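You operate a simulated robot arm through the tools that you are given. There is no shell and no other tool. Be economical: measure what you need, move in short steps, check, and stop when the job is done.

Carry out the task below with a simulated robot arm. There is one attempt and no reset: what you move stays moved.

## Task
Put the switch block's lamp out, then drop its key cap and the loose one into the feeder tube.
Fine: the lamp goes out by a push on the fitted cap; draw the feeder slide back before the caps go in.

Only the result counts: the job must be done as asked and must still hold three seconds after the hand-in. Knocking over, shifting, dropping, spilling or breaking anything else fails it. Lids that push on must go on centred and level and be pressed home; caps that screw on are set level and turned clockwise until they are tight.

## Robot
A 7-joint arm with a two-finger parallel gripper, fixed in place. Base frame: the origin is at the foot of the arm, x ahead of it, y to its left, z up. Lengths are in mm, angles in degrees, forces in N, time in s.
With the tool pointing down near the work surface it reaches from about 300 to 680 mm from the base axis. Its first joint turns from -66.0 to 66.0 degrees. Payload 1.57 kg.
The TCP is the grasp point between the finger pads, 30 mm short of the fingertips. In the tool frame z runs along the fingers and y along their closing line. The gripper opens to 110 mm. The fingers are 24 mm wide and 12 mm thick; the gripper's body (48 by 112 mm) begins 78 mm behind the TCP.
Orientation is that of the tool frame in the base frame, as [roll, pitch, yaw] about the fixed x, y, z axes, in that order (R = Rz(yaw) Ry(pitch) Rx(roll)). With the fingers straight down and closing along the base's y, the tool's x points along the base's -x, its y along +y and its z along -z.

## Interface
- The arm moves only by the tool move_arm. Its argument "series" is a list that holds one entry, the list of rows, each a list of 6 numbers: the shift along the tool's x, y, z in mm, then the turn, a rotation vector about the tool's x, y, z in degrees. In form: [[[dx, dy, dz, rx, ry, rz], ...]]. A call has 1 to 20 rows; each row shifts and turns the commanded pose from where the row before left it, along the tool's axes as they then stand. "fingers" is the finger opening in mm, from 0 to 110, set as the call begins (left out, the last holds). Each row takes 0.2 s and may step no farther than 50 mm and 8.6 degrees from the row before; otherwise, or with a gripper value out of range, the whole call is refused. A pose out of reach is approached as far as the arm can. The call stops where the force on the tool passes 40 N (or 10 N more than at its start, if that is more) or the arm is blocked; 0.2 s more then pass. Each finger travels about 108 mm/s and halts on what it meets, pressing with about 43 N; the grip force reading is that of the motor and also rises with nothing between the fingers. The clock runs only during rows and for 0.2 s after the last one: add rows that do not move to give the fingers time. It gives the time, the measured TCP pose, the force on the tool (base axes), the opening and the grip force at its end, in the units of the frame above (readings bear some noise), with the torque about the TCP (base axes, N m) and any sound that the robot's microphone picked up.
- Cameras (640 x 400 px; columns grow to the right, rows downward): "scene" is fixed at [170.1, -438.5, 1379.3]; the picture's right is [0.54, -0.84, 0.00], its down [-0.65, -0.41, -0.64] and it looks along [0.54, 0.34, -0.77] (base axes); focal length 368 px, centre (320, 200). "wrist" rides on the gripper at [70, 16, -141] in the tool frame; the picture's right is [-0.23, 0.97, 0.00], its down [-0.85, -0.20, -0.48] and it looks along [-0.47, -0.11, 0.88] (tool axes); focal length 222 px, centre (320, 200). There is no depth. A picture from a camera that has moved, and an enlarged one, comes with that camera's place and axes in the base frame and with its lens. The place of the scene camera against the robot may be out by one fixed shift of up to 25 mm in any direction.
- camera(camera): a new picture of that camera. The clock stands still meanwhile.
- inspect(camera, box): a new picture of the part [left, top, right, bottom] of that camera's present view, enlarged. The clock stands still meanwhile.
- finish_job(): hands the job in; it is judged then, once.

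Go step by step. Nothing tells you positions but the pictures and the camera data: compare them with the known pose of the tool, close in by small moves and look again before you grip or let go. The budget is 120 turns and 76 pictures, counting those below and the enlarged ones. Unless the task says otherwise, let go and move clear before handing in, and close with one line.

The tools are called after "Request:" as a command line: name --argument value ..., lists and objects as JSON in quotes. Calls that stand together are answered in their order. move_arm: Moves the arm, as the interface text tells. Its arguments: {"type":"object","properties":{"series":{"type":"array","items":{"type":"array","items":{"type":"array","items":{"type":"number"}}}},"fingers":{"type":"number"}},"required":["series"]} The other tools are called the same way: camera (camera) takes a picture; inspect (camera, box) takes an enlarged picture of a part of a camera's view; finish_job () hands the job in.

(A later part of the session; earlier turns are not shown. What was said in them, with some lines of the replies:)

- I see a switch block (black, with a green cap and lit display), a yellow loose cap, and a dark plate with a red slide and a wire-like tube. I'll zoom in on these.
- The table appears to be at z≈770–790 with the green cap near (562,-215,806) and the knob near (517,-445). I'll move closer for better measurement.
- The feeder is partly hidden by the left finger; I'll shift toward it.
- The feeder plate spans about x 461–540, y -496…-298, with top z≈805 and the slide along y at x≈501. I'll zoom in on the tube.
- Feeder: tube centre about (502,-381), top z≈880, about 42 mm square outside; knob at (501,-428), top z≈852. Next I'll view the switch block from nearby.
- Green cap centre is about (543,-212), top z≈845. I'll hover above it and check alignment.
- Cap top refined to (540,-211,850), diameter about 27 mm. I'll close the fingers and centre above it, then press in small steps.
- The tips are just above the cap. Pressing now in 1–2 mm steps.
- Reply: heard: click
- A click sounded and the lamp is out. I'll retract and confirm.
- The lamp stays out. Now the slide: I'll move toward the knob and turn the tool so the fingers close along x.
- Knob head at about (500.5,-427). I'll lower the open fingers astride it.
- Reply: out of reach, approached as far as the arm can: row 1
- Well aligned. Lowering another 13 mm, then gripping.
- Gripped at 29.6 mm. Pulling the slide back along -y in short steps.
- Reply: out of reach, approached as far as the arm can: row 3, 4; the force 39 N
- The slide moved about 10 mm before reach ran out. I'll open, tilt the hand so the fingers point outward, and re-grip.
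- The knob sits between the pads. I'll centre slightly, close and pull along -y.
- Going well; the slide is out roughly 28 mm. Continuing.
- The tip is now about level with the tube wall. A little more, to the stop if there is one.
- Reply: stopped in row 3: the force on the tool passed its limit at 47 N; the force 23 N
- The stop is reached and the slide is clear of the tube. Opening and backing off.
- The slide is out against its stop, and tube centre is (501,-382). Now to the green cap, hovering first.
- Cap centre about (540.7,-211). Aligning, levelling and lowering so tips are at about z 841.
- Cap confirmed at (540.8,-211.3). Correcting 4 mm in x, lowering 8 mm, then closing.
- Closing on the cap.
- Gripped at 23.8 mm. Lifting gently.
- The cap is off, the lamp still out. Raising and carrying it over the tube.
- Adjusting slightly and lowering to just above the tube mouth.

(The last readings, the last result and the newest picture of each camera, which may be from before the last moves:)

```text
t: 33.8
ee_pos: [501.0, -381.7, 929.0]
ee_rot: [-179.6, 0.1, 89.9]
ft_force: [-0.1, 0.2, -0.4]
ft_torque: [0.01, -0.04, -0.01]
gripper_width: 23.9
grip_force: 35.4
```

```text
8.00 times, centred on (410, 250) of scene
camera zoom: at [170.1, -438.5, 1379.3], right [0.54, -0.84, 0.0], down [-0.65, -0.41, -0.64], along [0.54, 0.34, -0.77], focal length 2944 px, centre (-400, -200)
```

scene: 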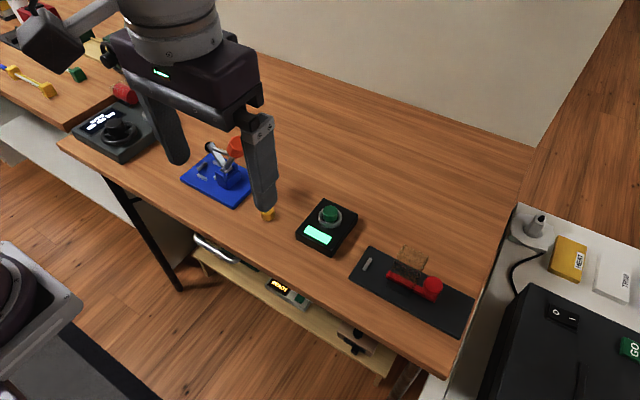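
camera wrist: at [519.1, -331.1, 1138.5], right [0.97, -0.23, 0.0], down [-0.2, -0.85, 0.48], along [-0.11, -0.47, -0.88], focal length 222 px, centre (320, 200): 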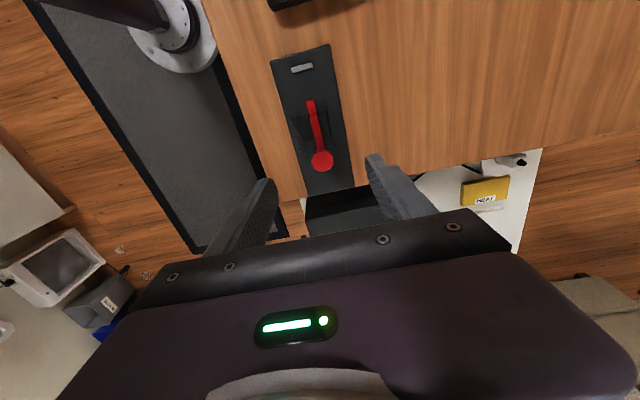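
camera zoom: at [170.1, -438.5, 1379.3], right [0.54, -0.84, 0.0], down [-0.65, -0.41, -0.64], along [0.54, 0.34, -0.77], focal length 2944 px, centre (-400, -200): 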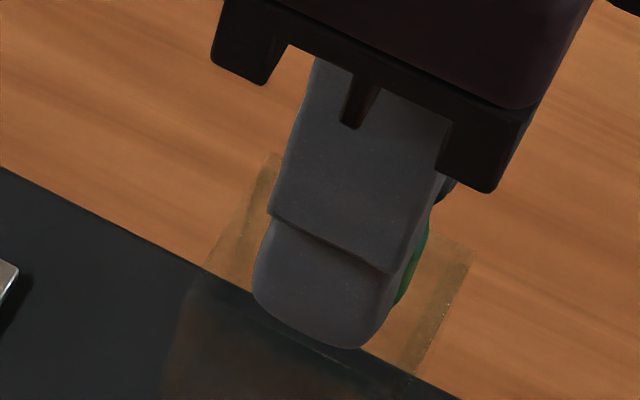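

Alignment over the tube looks right in x and y. Lowering carefully so the cap's skirt enters the mouth.

Request:
move_arm --series '[[[0, 0, 4, 0, 0, 0], [0, 0, 3, 0, 0, 0], [0, 0, 3, 0, 0, 0], [0, 0, 2, 0, 0, 0]]]'

Request:
inspect --camera "scene" --box '[370, 225, 450, 275]'

Request:
inspect --camera "wrist" --box '[260, 120, 380, 210]'

```text
t: 34.8
ee_pos: [499.9, -380.6, 919.0]
ee_rot: [-179.7, -0.1, 90.0]
ft_force: [-0.3, 0.1, -0.7]
ft_torque: [0.0, -0.06, 0.0]
gripper_width: 23.9
grip_force: 35.6
```

```text
8.00 times, centred on (410, 250) of scene
camera zoom: at [170.1, -438.5, 1379.3], right [0.54, -0.84, 0.0], down [-0.65, -0.41, -0.64], along [0.54, 0.34, -0.77], focal length 2944 px, centre (-400, -200)
```

zoom: 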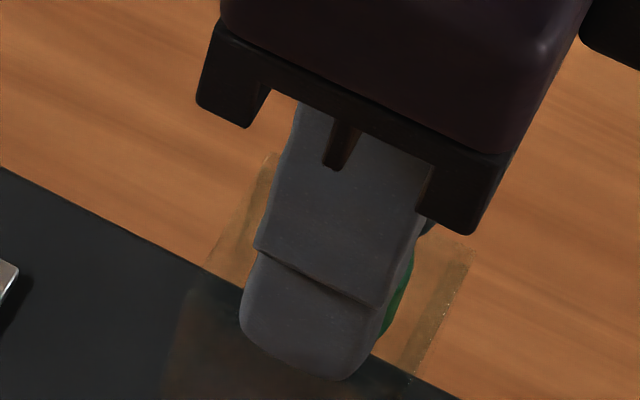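

```text
4.44 times, centred on (320, 165) of wrist
camera zoom: at [517.1, -312.8, 1060.2], right [0.97, -0.23, 0.0], down [-0.2, -0.85, 0.48], along [-0.11, -0.47, -0.88], focal length 987 px, centre (320, 356)
```

zoom: 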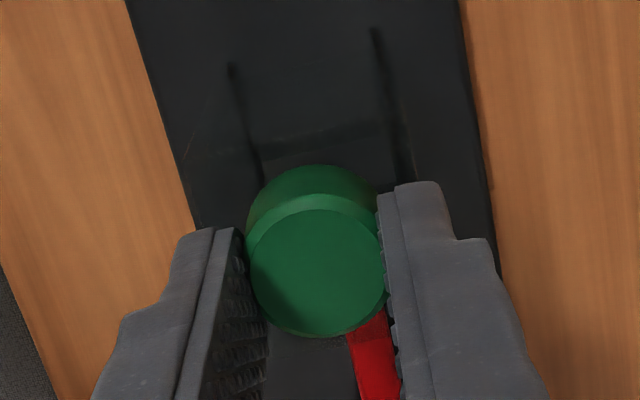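

I'll nudge 1 mm toward the tube centre and lower 4 mm more, watching force.

Request:
move_arm --series '[[[-1, 1, 0, 0, 0, 0], [0, 0, 2, 0, 0, 0], [0, 0, 1, 0, 0, 0], [0, 0, 1, 0, 0, 0], [0, 0, 0, 0, 0, 0]]]'

Request:
inspect --camera "scene" --box '[370, 225, 450, 275]'

```text
t: 35.8
ee_pos: [500.7, -381.7, 918.1]
ee_rot: [-179.8, 0.2, 90.0]
ft_force: [-4.9, 6.0, 8.0]
ft_torque: [0.25, -0.02, 0.16]
gripper_width: 23.5
grip_force: 36.1
stopped in row 4: the force on the tool passed its limit at 45 N (the readings are from after the stop); the commanded pose is now the measured one
```

```text
8.00 times, centred on (410, 250) of scene
camera zoom: at [169.8, -438.3, 1379.5], right [0.54, -0.84, 0.0], down [-0.65, -0.41, -0.64], along [0.54, 0.34, -0.77], focal length 2944 px, centre (-400, -200)
```

zoom: 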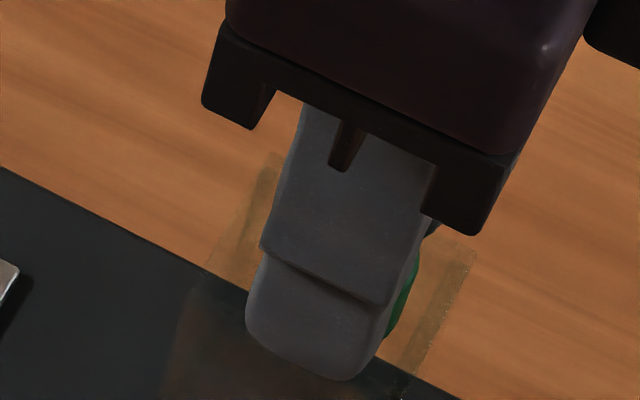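

Contact at TCP z≈918. I'll raise 2 mm and look closely to tell whether it was the fingertips on the rim or the cap.

Request:
move_arm --series '[[[0, 0, -1, 0, 0, 0], [0, 0, -1, 0, 0, 0]]]'

Request:
inspect --camera "wrist" --box '[290, 130, 350, 175]'

Request:
inspect --camera "scene" --box '[394, 245, 434, 275]'

```text
t: 36.4
ee_pos: [500.5, -383.1, 919.2]
ee_rot: [-179.9, 0.3, 89.9]
ft_force: [0.4, 0.1, -0.5]
ft_torque: [0.0, 0.03, -0.01]
gripper_width: 23.8
grip_force: 35.7
```

```text
8.89 times, centred on (320, 152) of wrist
camera zoom: at [517.5, -313.6, 1060.7], right [0.97, -0.23, 0.0], down [-0.2, -0.85, 0.48], along [-0.11, -0.47, -0.88], focal length 1974 px, centre (320, 622)
```

zoom: 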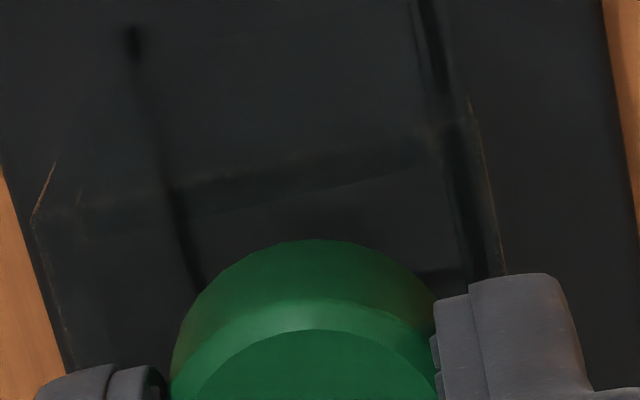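

```text
13.33 times, centred on (414, 260) of scene
camera zoom: at [170.1, -438.6, 1379.3], right [0.54, -0.84, 0.0], down [-0.65, -0.41, -0.64], along [0.54, 0.34, -0.77], focal length 4906 px, centre (-933, -600)
```

zoom: 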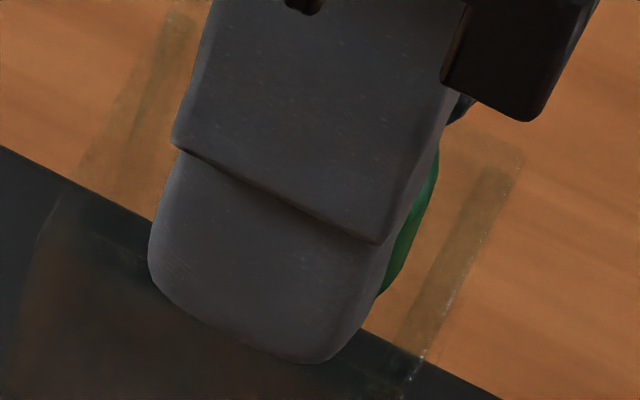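

By the wrist view the tube mouth spans x 479–520 and y ≈ -404…-361, so the cap is centred within about 1 mm. The contact was the fingertips on the rim, so the cap's skirt is inside. Releasing.

Request:
move_arm --series '[[[0, 0, 0, 0, 0, 0], [0, 0, 0, 0, 0, 0], [0, 0, 0, 0, 0, 0], [0, 0, -20, 0, 0, 0], [0, 0, -30, 0, 0, 0]]]' --fingers 65

Request:
inspect --camera "wrist" --box '[260, 100, 380, 190]'

Request:
inspect --camera "scene" --box '[340, 210, 500, 310]'

```text
t: 37.6
ee_pos: [500.8, -384.3, 968.1]
ee_rot: [-179.8, 0.2, 90.0]
ft_force: [0.0, -0.3, -0.8]
ft_torque: [0.01, 0.01, 0.0]
gripper_width: 64.7
grip_force: 0.0
```

```text
4.44 times, centred on (320, 145) of wrist
camera zoom: at [517.0, -314.2, 1110.3], right [0.97, -0.23, 0.0], down [-0.2, -0.85, 0.48], along [-0.11, -0.47, -0.88], focal length 987 px, centre (320, 444)
```

zoom: 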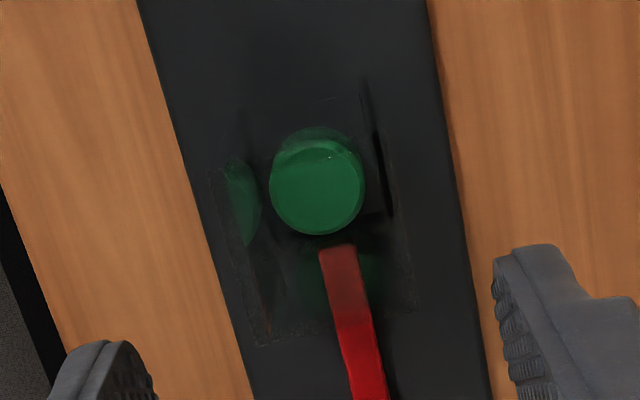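

```text
4.00 times, centred on (420, 260) of scene
camera zoom: at [170.1, -438.5, 1379.3], right [0.54, -0.84, 0.0], down [-0.65, -0.41, -0.64], along [0.54, 0.34, -0.77], focal length 1472 px, centre (-80, -40)
```

zoom: 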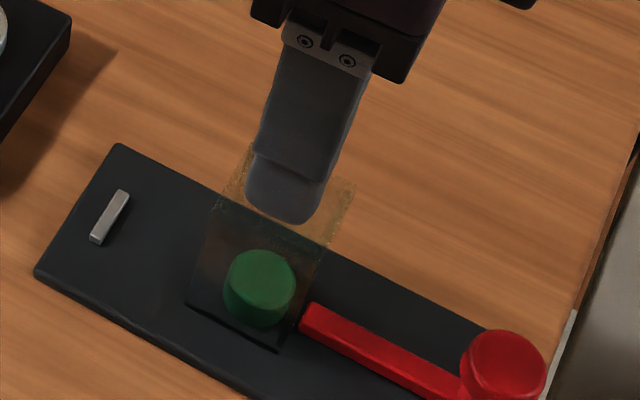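

The green cap is at the bottom of the tube. Now to the yellow cap near (497,-95).

Request:
move_arm --series '[[[41.3, -0.5, 0, 0, 0, 0], [41.3, -0.5, 0, 0, 0, 0], [41.3, -0.5, 0, 0, 0, 0], [41.3, -0.5, 0, 0, 0, 0], [41.3, -0.5, 8, 0, 0, 0], [41.3, -0.5, 20, 0, 0, 0], [41.3, -0.5, 20, 0, 0, 0], [0, 0, 0, 0, 0, 0]]]'

Request:
inspect --camera "wrist" --box '[220, 110, 420, 235]'

Request:
camera --camera "scene"

```text
t: 39.4
ee_pos: [500.3, -91.7, 918.1]
ee_rot: [-179.7, 0.2, 89.9]
ft_force: [0.2, -0.8, -0.5]
ft_torque: [-0.02, 0.0, 0.0]
gripper_width: 64.9
grip_force: 0.1
```

```text
3.20 times, centred on (320, 172) of wrist
camera zoom: at [517.5, -23.4, 1060.3], right [0.97, -0.23, 0.0], down [-0.2, -0.85, 0.48], along [-0.11, -0.47, -0.88], focal length 711 px, centre (320, 288)
```

zoom: 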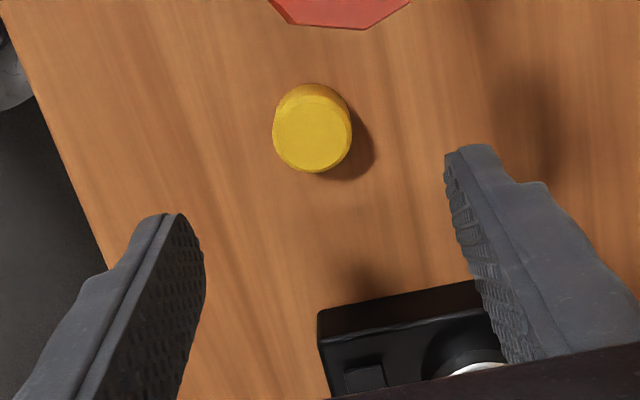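

```text
27 pictures are left
```

scene: 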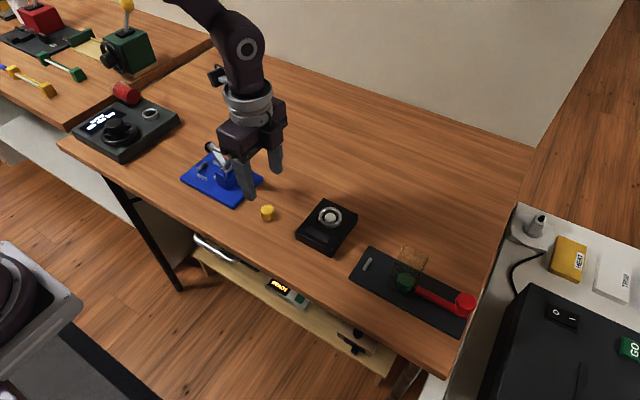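

The yellow cap is at about (498,-95), top z≈815. I want to check the height of the orange knob of the neighbouring fixture before descending.

Request:
camera --camera "wrist"

Request:
inspect --camera "scene" --box '[180, 120, 300, 220]'

```text
26 pictures are left
camera wrist: at [517.5, -23.4, 1060.3], right [0.97, -0.23, 0.0], down [-0.2, -0.85, 0.48], along [-0.11, -0.47, -0.88], focal length 222 px, centre (320, 200)
```

wrist: 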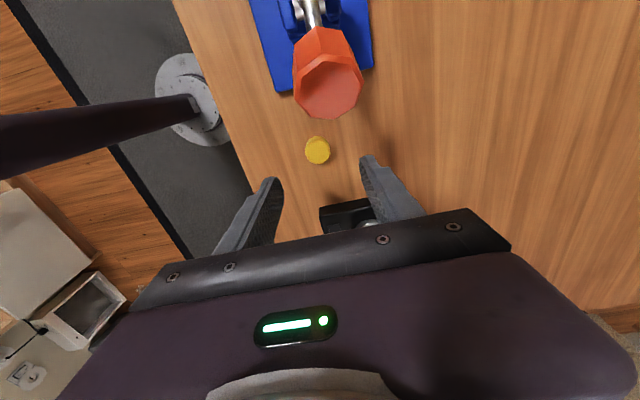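

```text
4.00 times, centred on (240, 170) of scene
camera zoom: at [170.1, -438.5, 1379.3], right [0.54, -0.84, 0.0], down [-0.65, -0.41, -0.64], along [0.54, 0.34, -0.77], focal length 1472 px, centre (640, 320)
```

zoom: 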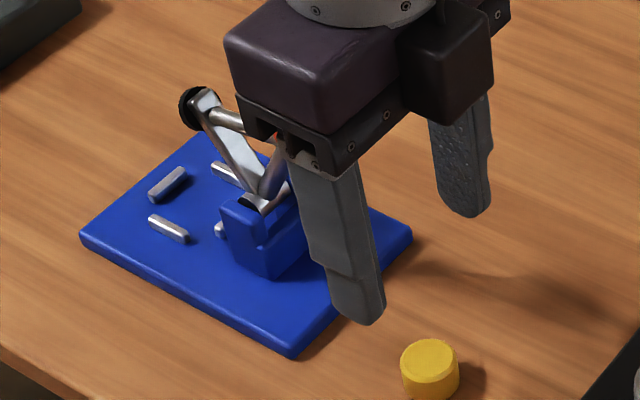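

The neighbour is a toggle clamp with an orange handle under the wrist camera. I'll descend 25 mm and use parallax to gauge its height.

Request:
move_arm --series '[[[-3, -2, 12, 0, 0, 0], [0, 0, 13, 0, 0, 0], [0, 0, 0, 0, 0, 0]]]'

Request:
camera --camera "wrist"

Request:
inspect --camera "scene" --box '[180, 60, 300, 160]'

```text
t: 40.2
ee_pos: [497.2, -95.4, 895.7]
ee_rot: [-179.8, 0.2, 89.9]
ft_force: [0.1, 0.4, -0.4]
ft_torque: [-0.02, -0.01, -0.05]
gripper_width: 65.0
grip_force: 0.1
```

```text
24 pictures are left
camera wrist: at [514.4, -26.3, 1036.3], right [0.97, -0.23, 0.0], down [-0.2, -0.85, 0.48], along [-0.11, -0.47, -0.88], focal length 222 px, centre (320, 200)
```

wrist: 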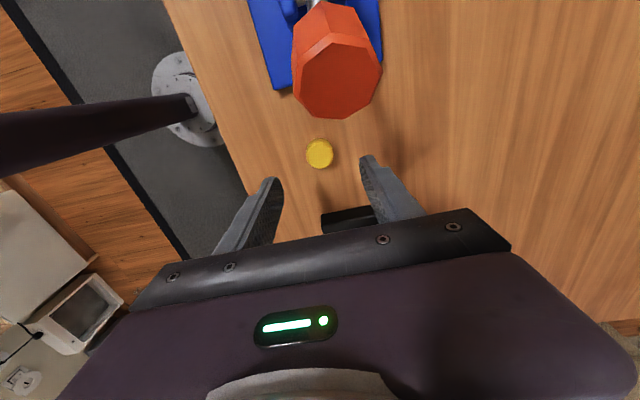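

```text
4.00 times, centred on (240, 110) of scene
camera zoom: at [170.1, -438.5, 1379.3], right [0.54, -0.84, 0.0], down [-0.65, -0.41, -0.64], along [0.54, 0.34, -0.77], focal length 1472 px, centre (640, 560)
```

zoom: 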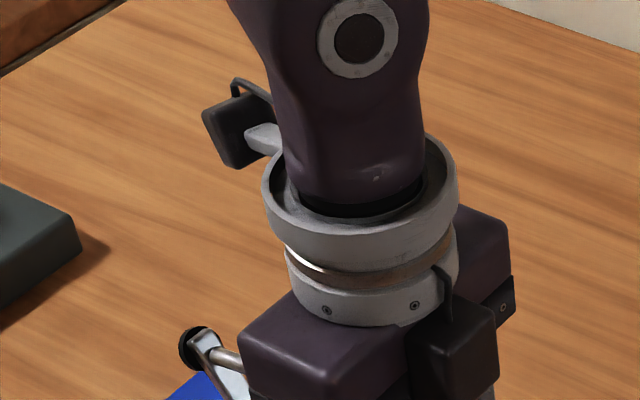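

The handle top is about z 950 right under where the camera would go, so at this yaw it would be too tight. I'll raise and turn the hand 180° so the camera is on the -y side.

Request:
move_arm --series '[[[0, 0, -40, 0, 0, 0], [-20, 0, 0, 0, 0, 0], [0, 0, 0, 0, 0, -8.2], [0, 0, 0, 0, 0, -8.2], [0, 0, 0, 0, 0, -8.2], [0, 0, 0, 0, 0, -8.2], [0, 0, 0, 0, 0, -8.2], [0, 0, 0, 0, 0, -8.2], [0, 0, 0, 0, 0, -8.2], [0, 0, 0, 0, 0, -8.2], [0, 0, 0, 0, 0, -8.2], [0, 0, 0, 0, 0, -8.2], [0, 0, 0, 0, 0, -8.2]]]'

Request:
move_arm --series '[[[0, 0, 0, 0, 0, -8.2], [0, 0, 0, 0, 0, -8.2], [0, 0, 0, 0, 0, -8.2], [0, 0, 0, 0, 0, -8.2], [0, 0, 0, 0, 0, -8.2], [0, 0, 0, 0, 0, -8.2], [0, 0, 0, 0, 0, -8.2], [0, 0, 0, 0, 0, -8.2], [0, 0, 0, 0, 0, -8.2], [0, 0, 0, 0, 0, -8.2], [0, 0, 0, 0, 0, -7.6], [0, 0, 0, 0, 0, 0]]]'

Request:
camera --camera "wrist"

```text
t: 43.0
ee_pos: [495.9, -114.6, 935.2]
ee_rot: [-179.8, -0.2, -179.8]
ft_force: [-0.1, -0.2, -0.3]
ft_torque: [0.0, -0.02, -0.02]
gripper_width: 65.1
grip_force: 0.1
```

```text
t: 45.6
ee_pos: [495.8, -115.6, 936.3]
ee_rot: [179.9, -0.1, -90.1]
ft_force: [-0.6, -0.1, -0.3]
ft_torque: [0.05, -0.03, 0.04]
gripper_width: 64.7
grip_force: 0.0
```

```text
22 pictures are left
camera wrist: at [480.5, -186.2, 1077.9], right [-0.97, 0.23, 0.0], down [0.2, 0.86, 0.48], along [0.11, 0.46, -0.88], focal length 222 px, centre (320, 200)
```

wrist: 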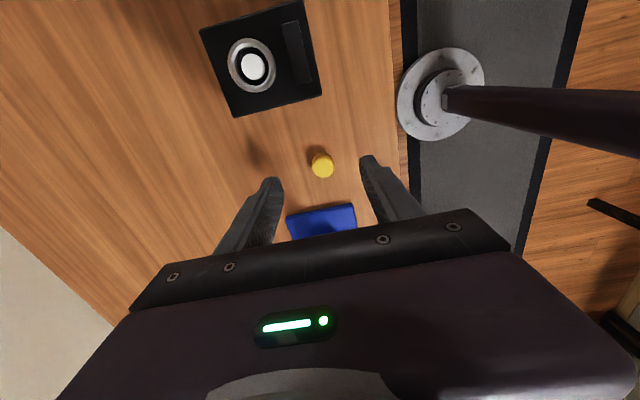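

Rotation fine. Moving over the yellow cap and partway down.

Request:
move_arm --series '[[[-20, -1.7, 0, 0, 0, 0], [0, 0, 35, 0, 0, 0], [0, 0, 31, 0, 0, 0], [0, 0, 0, 0, 0, 0]]]'

Request:
inspect --camera "wrist" --box '[220, 110, 420, 235]'

Request:
inspect --camera "scene" --box '[220, 150, 320, 230]'

```text
t: 46.6
ee_pos: [495.9, -98.4, 868.5]
ee_rot: [179.8, -0.2, -90.3]
ft_force: [-0.4, 0.1, 0.1]
ft_torque: [0.03, -0.03, 0.0]
gripper_width: 65.0
grip_force: 0.1
```

```text
3.20 times, centred on (320, 172) of wrist
camera zoom: at [480.3, -168.9, 1009.8], right [-0.97, 0.23, 0.0], down [0.21, 0.86, 0.48], along [0.11, 0.46, -0.88], focal length 711 px, centre (320, 288)
```

zoom: 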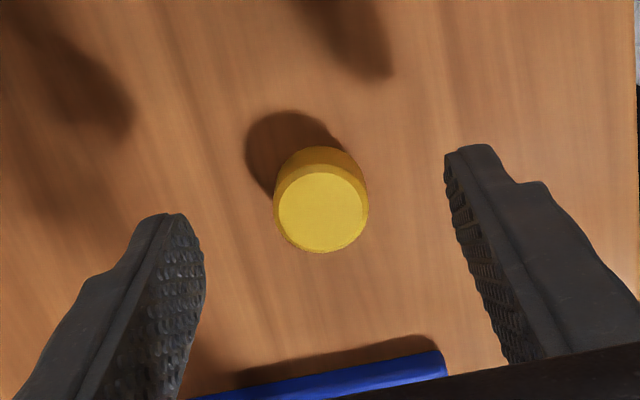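

```text
5.00 times, centred on (270, 190) of scene
camera zoom: at [170.1, -438.5, 1379.3], right [0.54, -0.84, 0.0], down [-0.65, -0.41, -0.64], along [0.54, 0.34, -0.77], focal length 1840 px, centre (570, 250)
```

zoom: 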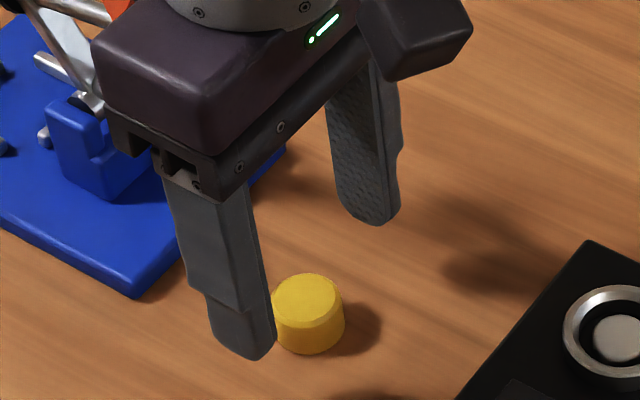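

Cap refined to (498,-94, top 819). Centering and descending to TCP z≈839.

Request:
move_arm --series '[[[-4, -2, 0, 0, 0, 0], [0, 0, 12, 0, 0, 0], [0, 0, 10, 0, 0, 0], [0, 0, 7, 0, 0, 0], [0, 0, 0, 0, 0, 0]]]'

Request:
inspect --camera "wrist" --box '[220, 110, 420, 235]'

```text
t: 47.8
ee_pos: [498.2, -93.4, 841.3]
ee_rot: [179.8, -0.2, -90.3]
ft_force: [0.4, 0.8, 0.2]
ft_torque: [-0.02, -0.01, -0.01]
gripper_width: 64.9
grip_force: 0.1
```

```text
3.20 times, centred on (320, 172) of wrist
camera zoom: at [483.7, -163.6, 983.3], right [-0.97, 0.23, 0.0], down [0.21, 0.86, 0.47], along [0.11, 0.46, -0.88], focal length 711 px, centre (320, 288)
```

zoom: 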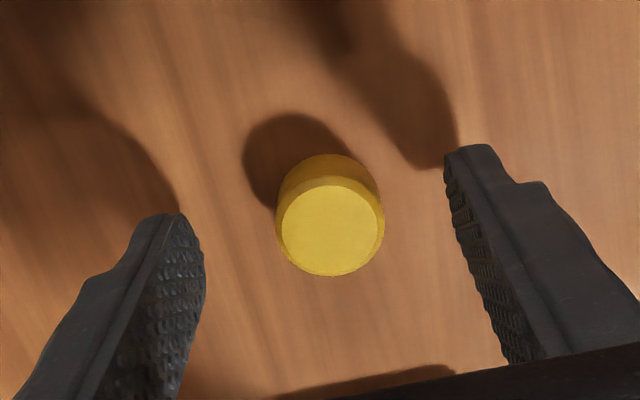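

Aligned; the cap top is about 21 mm below the TCP. Lowering 2 mm and closing.

Request:
move_arm --series '[[[0, 0, 2, 0, 0, 0], [0, 0, 0, 0, 0, 0]]]'

Request:
move_arm --series '[[[0, 0, 0, 0, 0, 0], [0, 0, 0, 0, 0, 0], [0, 0, 0, 0, 0, 0], [0, 0, 0, 0, 0, 0]]]' --fingers 15

Request:
move_arm --series '[[[0, 0, -3, 0, 0, 0], [0, 0, -10, 0, 0, 0], [0, 0, -20, 0, 0, 0], [15, 0, -40, 0, 0, 0], [0, 0, -50, 0, 0, 0], [0, 0, 0, 0, 0, 0]]]'

Request:
inspect --camera "wrist" --box '[220, 110, 420, 235]'

```text
t: 48.4
ee_pos: [500.9, -92.5, 839.7]
ee_rot: [179.8, -0.2, -90.3]
ft_force: [0.6, -0.2, -0.2]
ft_torque: [-0.03, 0.0, 0.03]
gripper_width: 65.2
grip_force: 0.1
```

```text
t: 49.4
ee_pos: [500.9, -92.9, 838.6]
ee_rot: [179.8, -0.2, -90.4]
ft_force: [0.6, 0.0, 0.3]
ft_torque: [-0.02, -0.01, -0.03]
gripper_width: 24.1
grip_force: 35.8
```

```text
t: 50.8
ee_pos: [502.6, -108.0, 963.1]
ee_rot: [179.8, -0.2, -90.3]
ft_force: [0.0, -0.4, -0.3]
ft_torque: [0.01, 0.02, 0.03]
gripper_width: 23.9
grip_force: 35.6
```

```text
3.20 times, centred on (320, 172) of wrist
camera zoom: at [485.2, -178.9, 1104.6], right [-0.97, 0.23, 0.0], down [0.21, 0.86, 0.48], along [0.11, 0.46, -0.88], focal length 711 px, centre (320, 288)
```

zoom: 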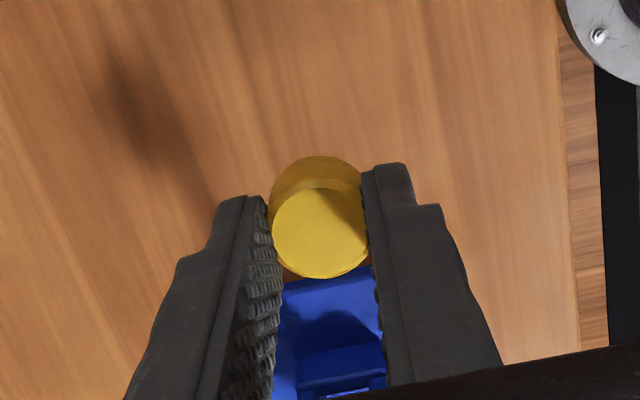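

The yellow cap is held. Carrying it over the tube at this orientation.

Request:
move_arm --series '[[[45.5, 0.3, 0, 0, 0, 0], [45.5, 0.3, 0, 0, 0, 0], [45.5, 0.3, 0, 0, 0, 0], [45.5, 0.3, 0, 0, 0, 0], [45.5, 0, 0, 0, 0, 0], [45.5, 0, 0, 0, 0, 0], [0, 0, 0, 0, 0, 0]]]'

Request:
inspect --camera "wrist" --box '[220, 90, 420, 230]'

```text
t: 52.4
ee_pos: [499.4, -379.1, 963.0]
ee_rot: [179.8, -0.2, -90.3]
ft_force: [-0.3, -0.1, -0.2]
ft_torque: [-0.01, 0.0, 0.0]
gripper_width: 23.6
grip_force: 36.4
```

```text
2.86 times, centred on (320, 160) of wrist
camera zoom: at [482.8, -448.5, 1106.2], right [-0.97, 0.23, 0.0], down [0.21, 0.86, 0.48], along [0.11, 0.46, -0.88], focal length 635 px, centre (320, 314)
```

zoom: 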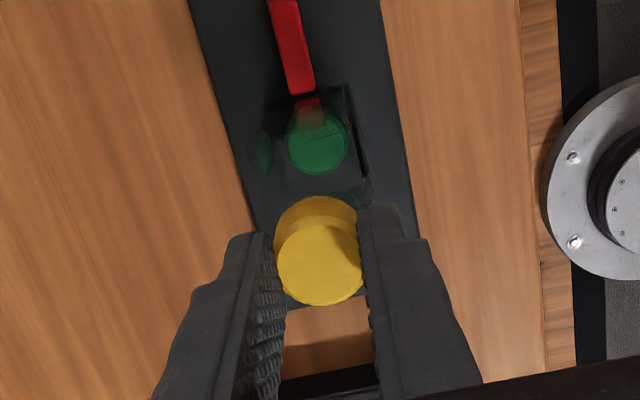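

Reached. Nudging 2–3 mm and lowering to just above the mouth.

Request:
move_arm --series '[[[2, -1, 0, 0, 0, 0], [0, 0, 15, 0, 0, 0], [0, 0, 13, 0, 0, 0], [0, 0, 8, 0, 0, 0], [0, 0, 0, 0, 0, 0]]]'

Request:
inspect --camera "wrist" --box '[280, 120, 360, 180]'

Request:
inspect --camera "scene" --box '[370, 225, 450, 275]'

```text
t: 53.6
ee_pos: [497.4, -380.6, 928.3]
ee_rot: [179.8, -0.2, -90.3]
ft_force: [0.6, 0.0, 0.2]
ft_torque: [0.01, -0.02, 0.03]
gripper_width: 23.5
grip_force: 35.9
```

```text
6.67 times, centred on (320, 150) of wrist
camera zoom: at [480.7, -452.4, 1069.5], right [-0.97, 0.23, 0.0], down [0.21, 0.86, 0.48], along [0.11, 0.46, -0.88], focal length 1481 px, centre (320, 533)
```

zoom: 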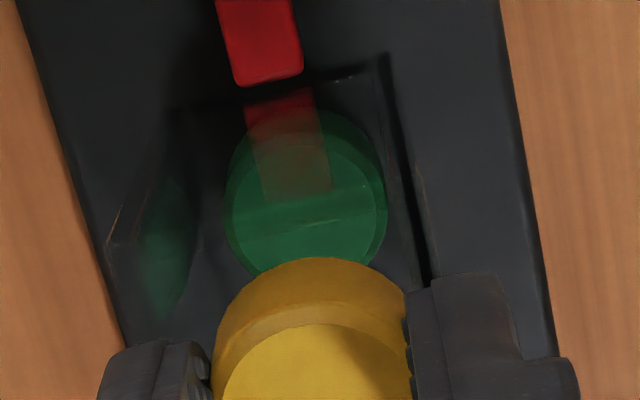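

```text
8.00 times, centred on (410, 250) of scene
camera zoom: at [170.1, -438.5, 1379.3], right [0.54, -0.84, 0.0], down [-0.65, -0.41, -0.64], along [0.54, 0.34, -0.77], focal length 2944 px, centre (-400, -200)
```

zoom: 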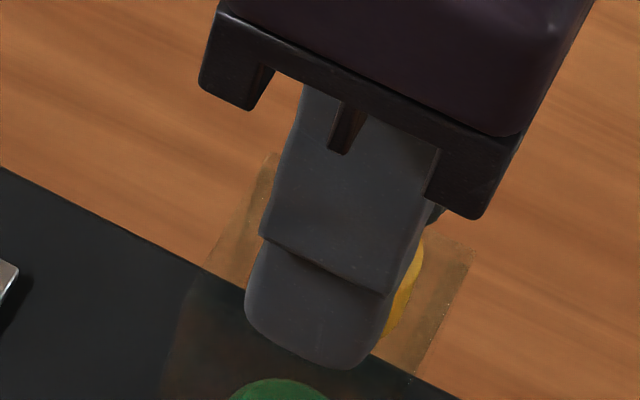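

Tube mouth centre measures (500,-382); the cap needs about +2.5 in x and -1.4 in y. Correcting and lowering to the same release height (TCP z≈919).

Request:
move_arm --series '[[[1.4, -2.3, 0, 0, 0, 0], [0, 0, 4, 0, 0, 0], [0, 0, 3, 0, 0, 0], [0, 0, 2, 0, 0, 0], [0, 0, 0, 0, 0, 0]]]'

Request:
inspect --camera "wrist" --box '[280, 120, 360, 180]'

```text
t: 54.8
ee_pos: [499.4, -383.0, 918.2]
ee_rot: [179.8, -0.1, -90.3]
ft_force: [-0.9, 0.1, 8.3]
ft_torque: [0.13, -0.02, -0.01]
gripper_width: 23.7
grip_force: 36.0
```

```text
6.67 times, centred on (320, 150) of wrist
camera zoom: at [483.9, -453.3, 1060.1], right [-0.97, 0.23, 0.0], down [0.2, 0.86, 0.47], along [0.11, 0.46, -0.88], focal length 1481 px, centre (320, 533)
```

zoom: 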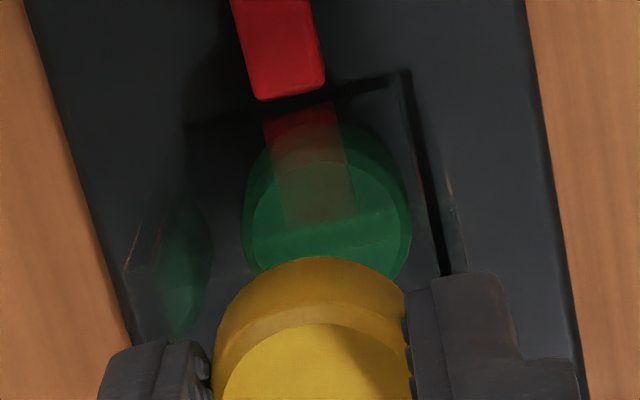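

Fingertips are touching the rim lightly, as before. Raising 1 mm and releasing.

Request:
move_arm --series '[[[-0.7, 0, -1.5, 0, 0, 0], [0, 0, 0, 0, 0, 0]]]'

Request:
move_arm --series '[[[0, 0, 0, 0, 0, 0], [0, 0, 0, 0, 0, 0], [0, 0, 0, 0, 0, 0], [0, 0, -20, 0, 0, 0], [0, 0, -40, 0, 0, 0], [0, 0, -40, 0, 0, 0]]]' --fingers 65

Request:
inspect --camera "wrist" --box '[260, 100, 380, 190]'

Request:
inspect --camera "scene" --box '[340, 210, 500, 310]'

```text
t: 55.4
ee_pos: [499.9, -382.0, 918.4]
ee_rot: [179.8, -0.2, -90.3]
ft_force: [0.0, 0.2, 0.1]
ft_torque: [0.02, 0.0, -0.05]
gripper_width: 23.6
grip_force: 35.8
```

```text
t: 56.8
ee_pos: [501.1, -378.1, 1017.0]
ee_rot: [180.0, -0.3, -90.2]
ft_force: [0.3, 0.1, 0.1]
ft_torque: [-0.02, -0.01, 0.0]
gripper_width: 64.9
grip_force: 0.1
```

```text
4.44 times, centred on (320, 145) of wrist
camera zoom: at [484.7, -448.5, 1159.5], right [-0.97, 0.23, 0.0], down [0.2, 0.86, 0.47], along [0.11, 0.46, -0.88], focal length 987 px, centre (320, 444)
```

zoom: 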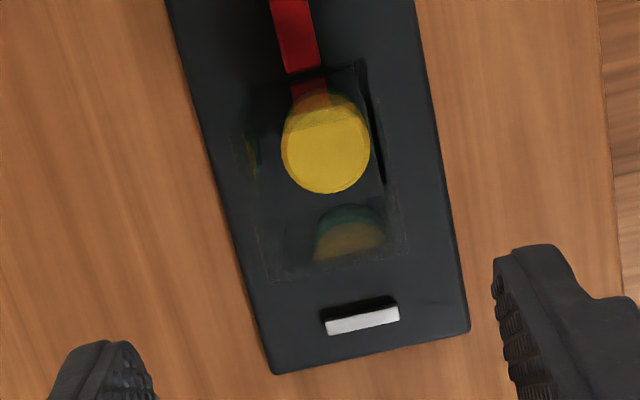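

```text
4.00 times, centred on (420, 260) of scene
camera zoom: at [170.1, -438.5, 1379.3], right [0.54, -0.84, 0.0], down [-0.65, -0.41, -0.64], along [0.54, 0.34, -0.77], focal length 1472 px, centre (-80, -40)
```

zoom: 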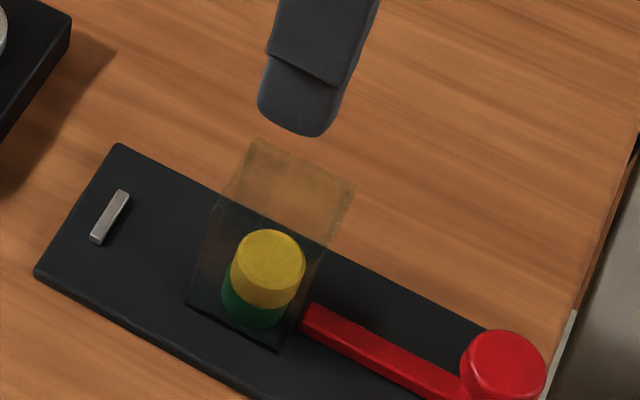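

Both caps are stacked in the tube. One last overall check of the lamp and surroundings.

Request:
camera --camera "scene"

```text
11 pictures are left
```

scene: 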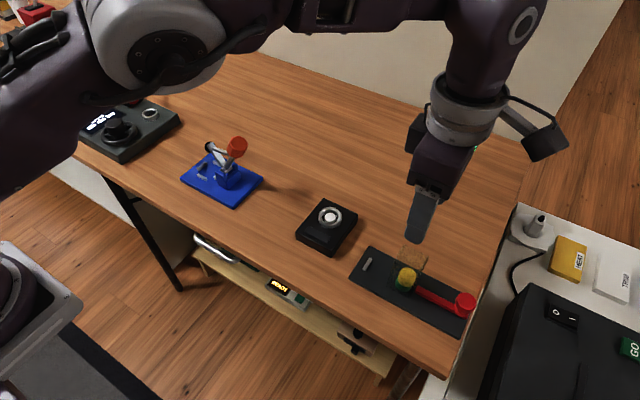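

The lamp is out, the slide is drawn back, both caps are in the tube and the arm is clear, so I'm handing in.

Request:
finish_job

```text
The job is handed in.
```

The lamp is out, the feeder slide is drawn back to its stop, and both caps are in the tube, the green key cap below the yellow loose one; I've handed the job in.
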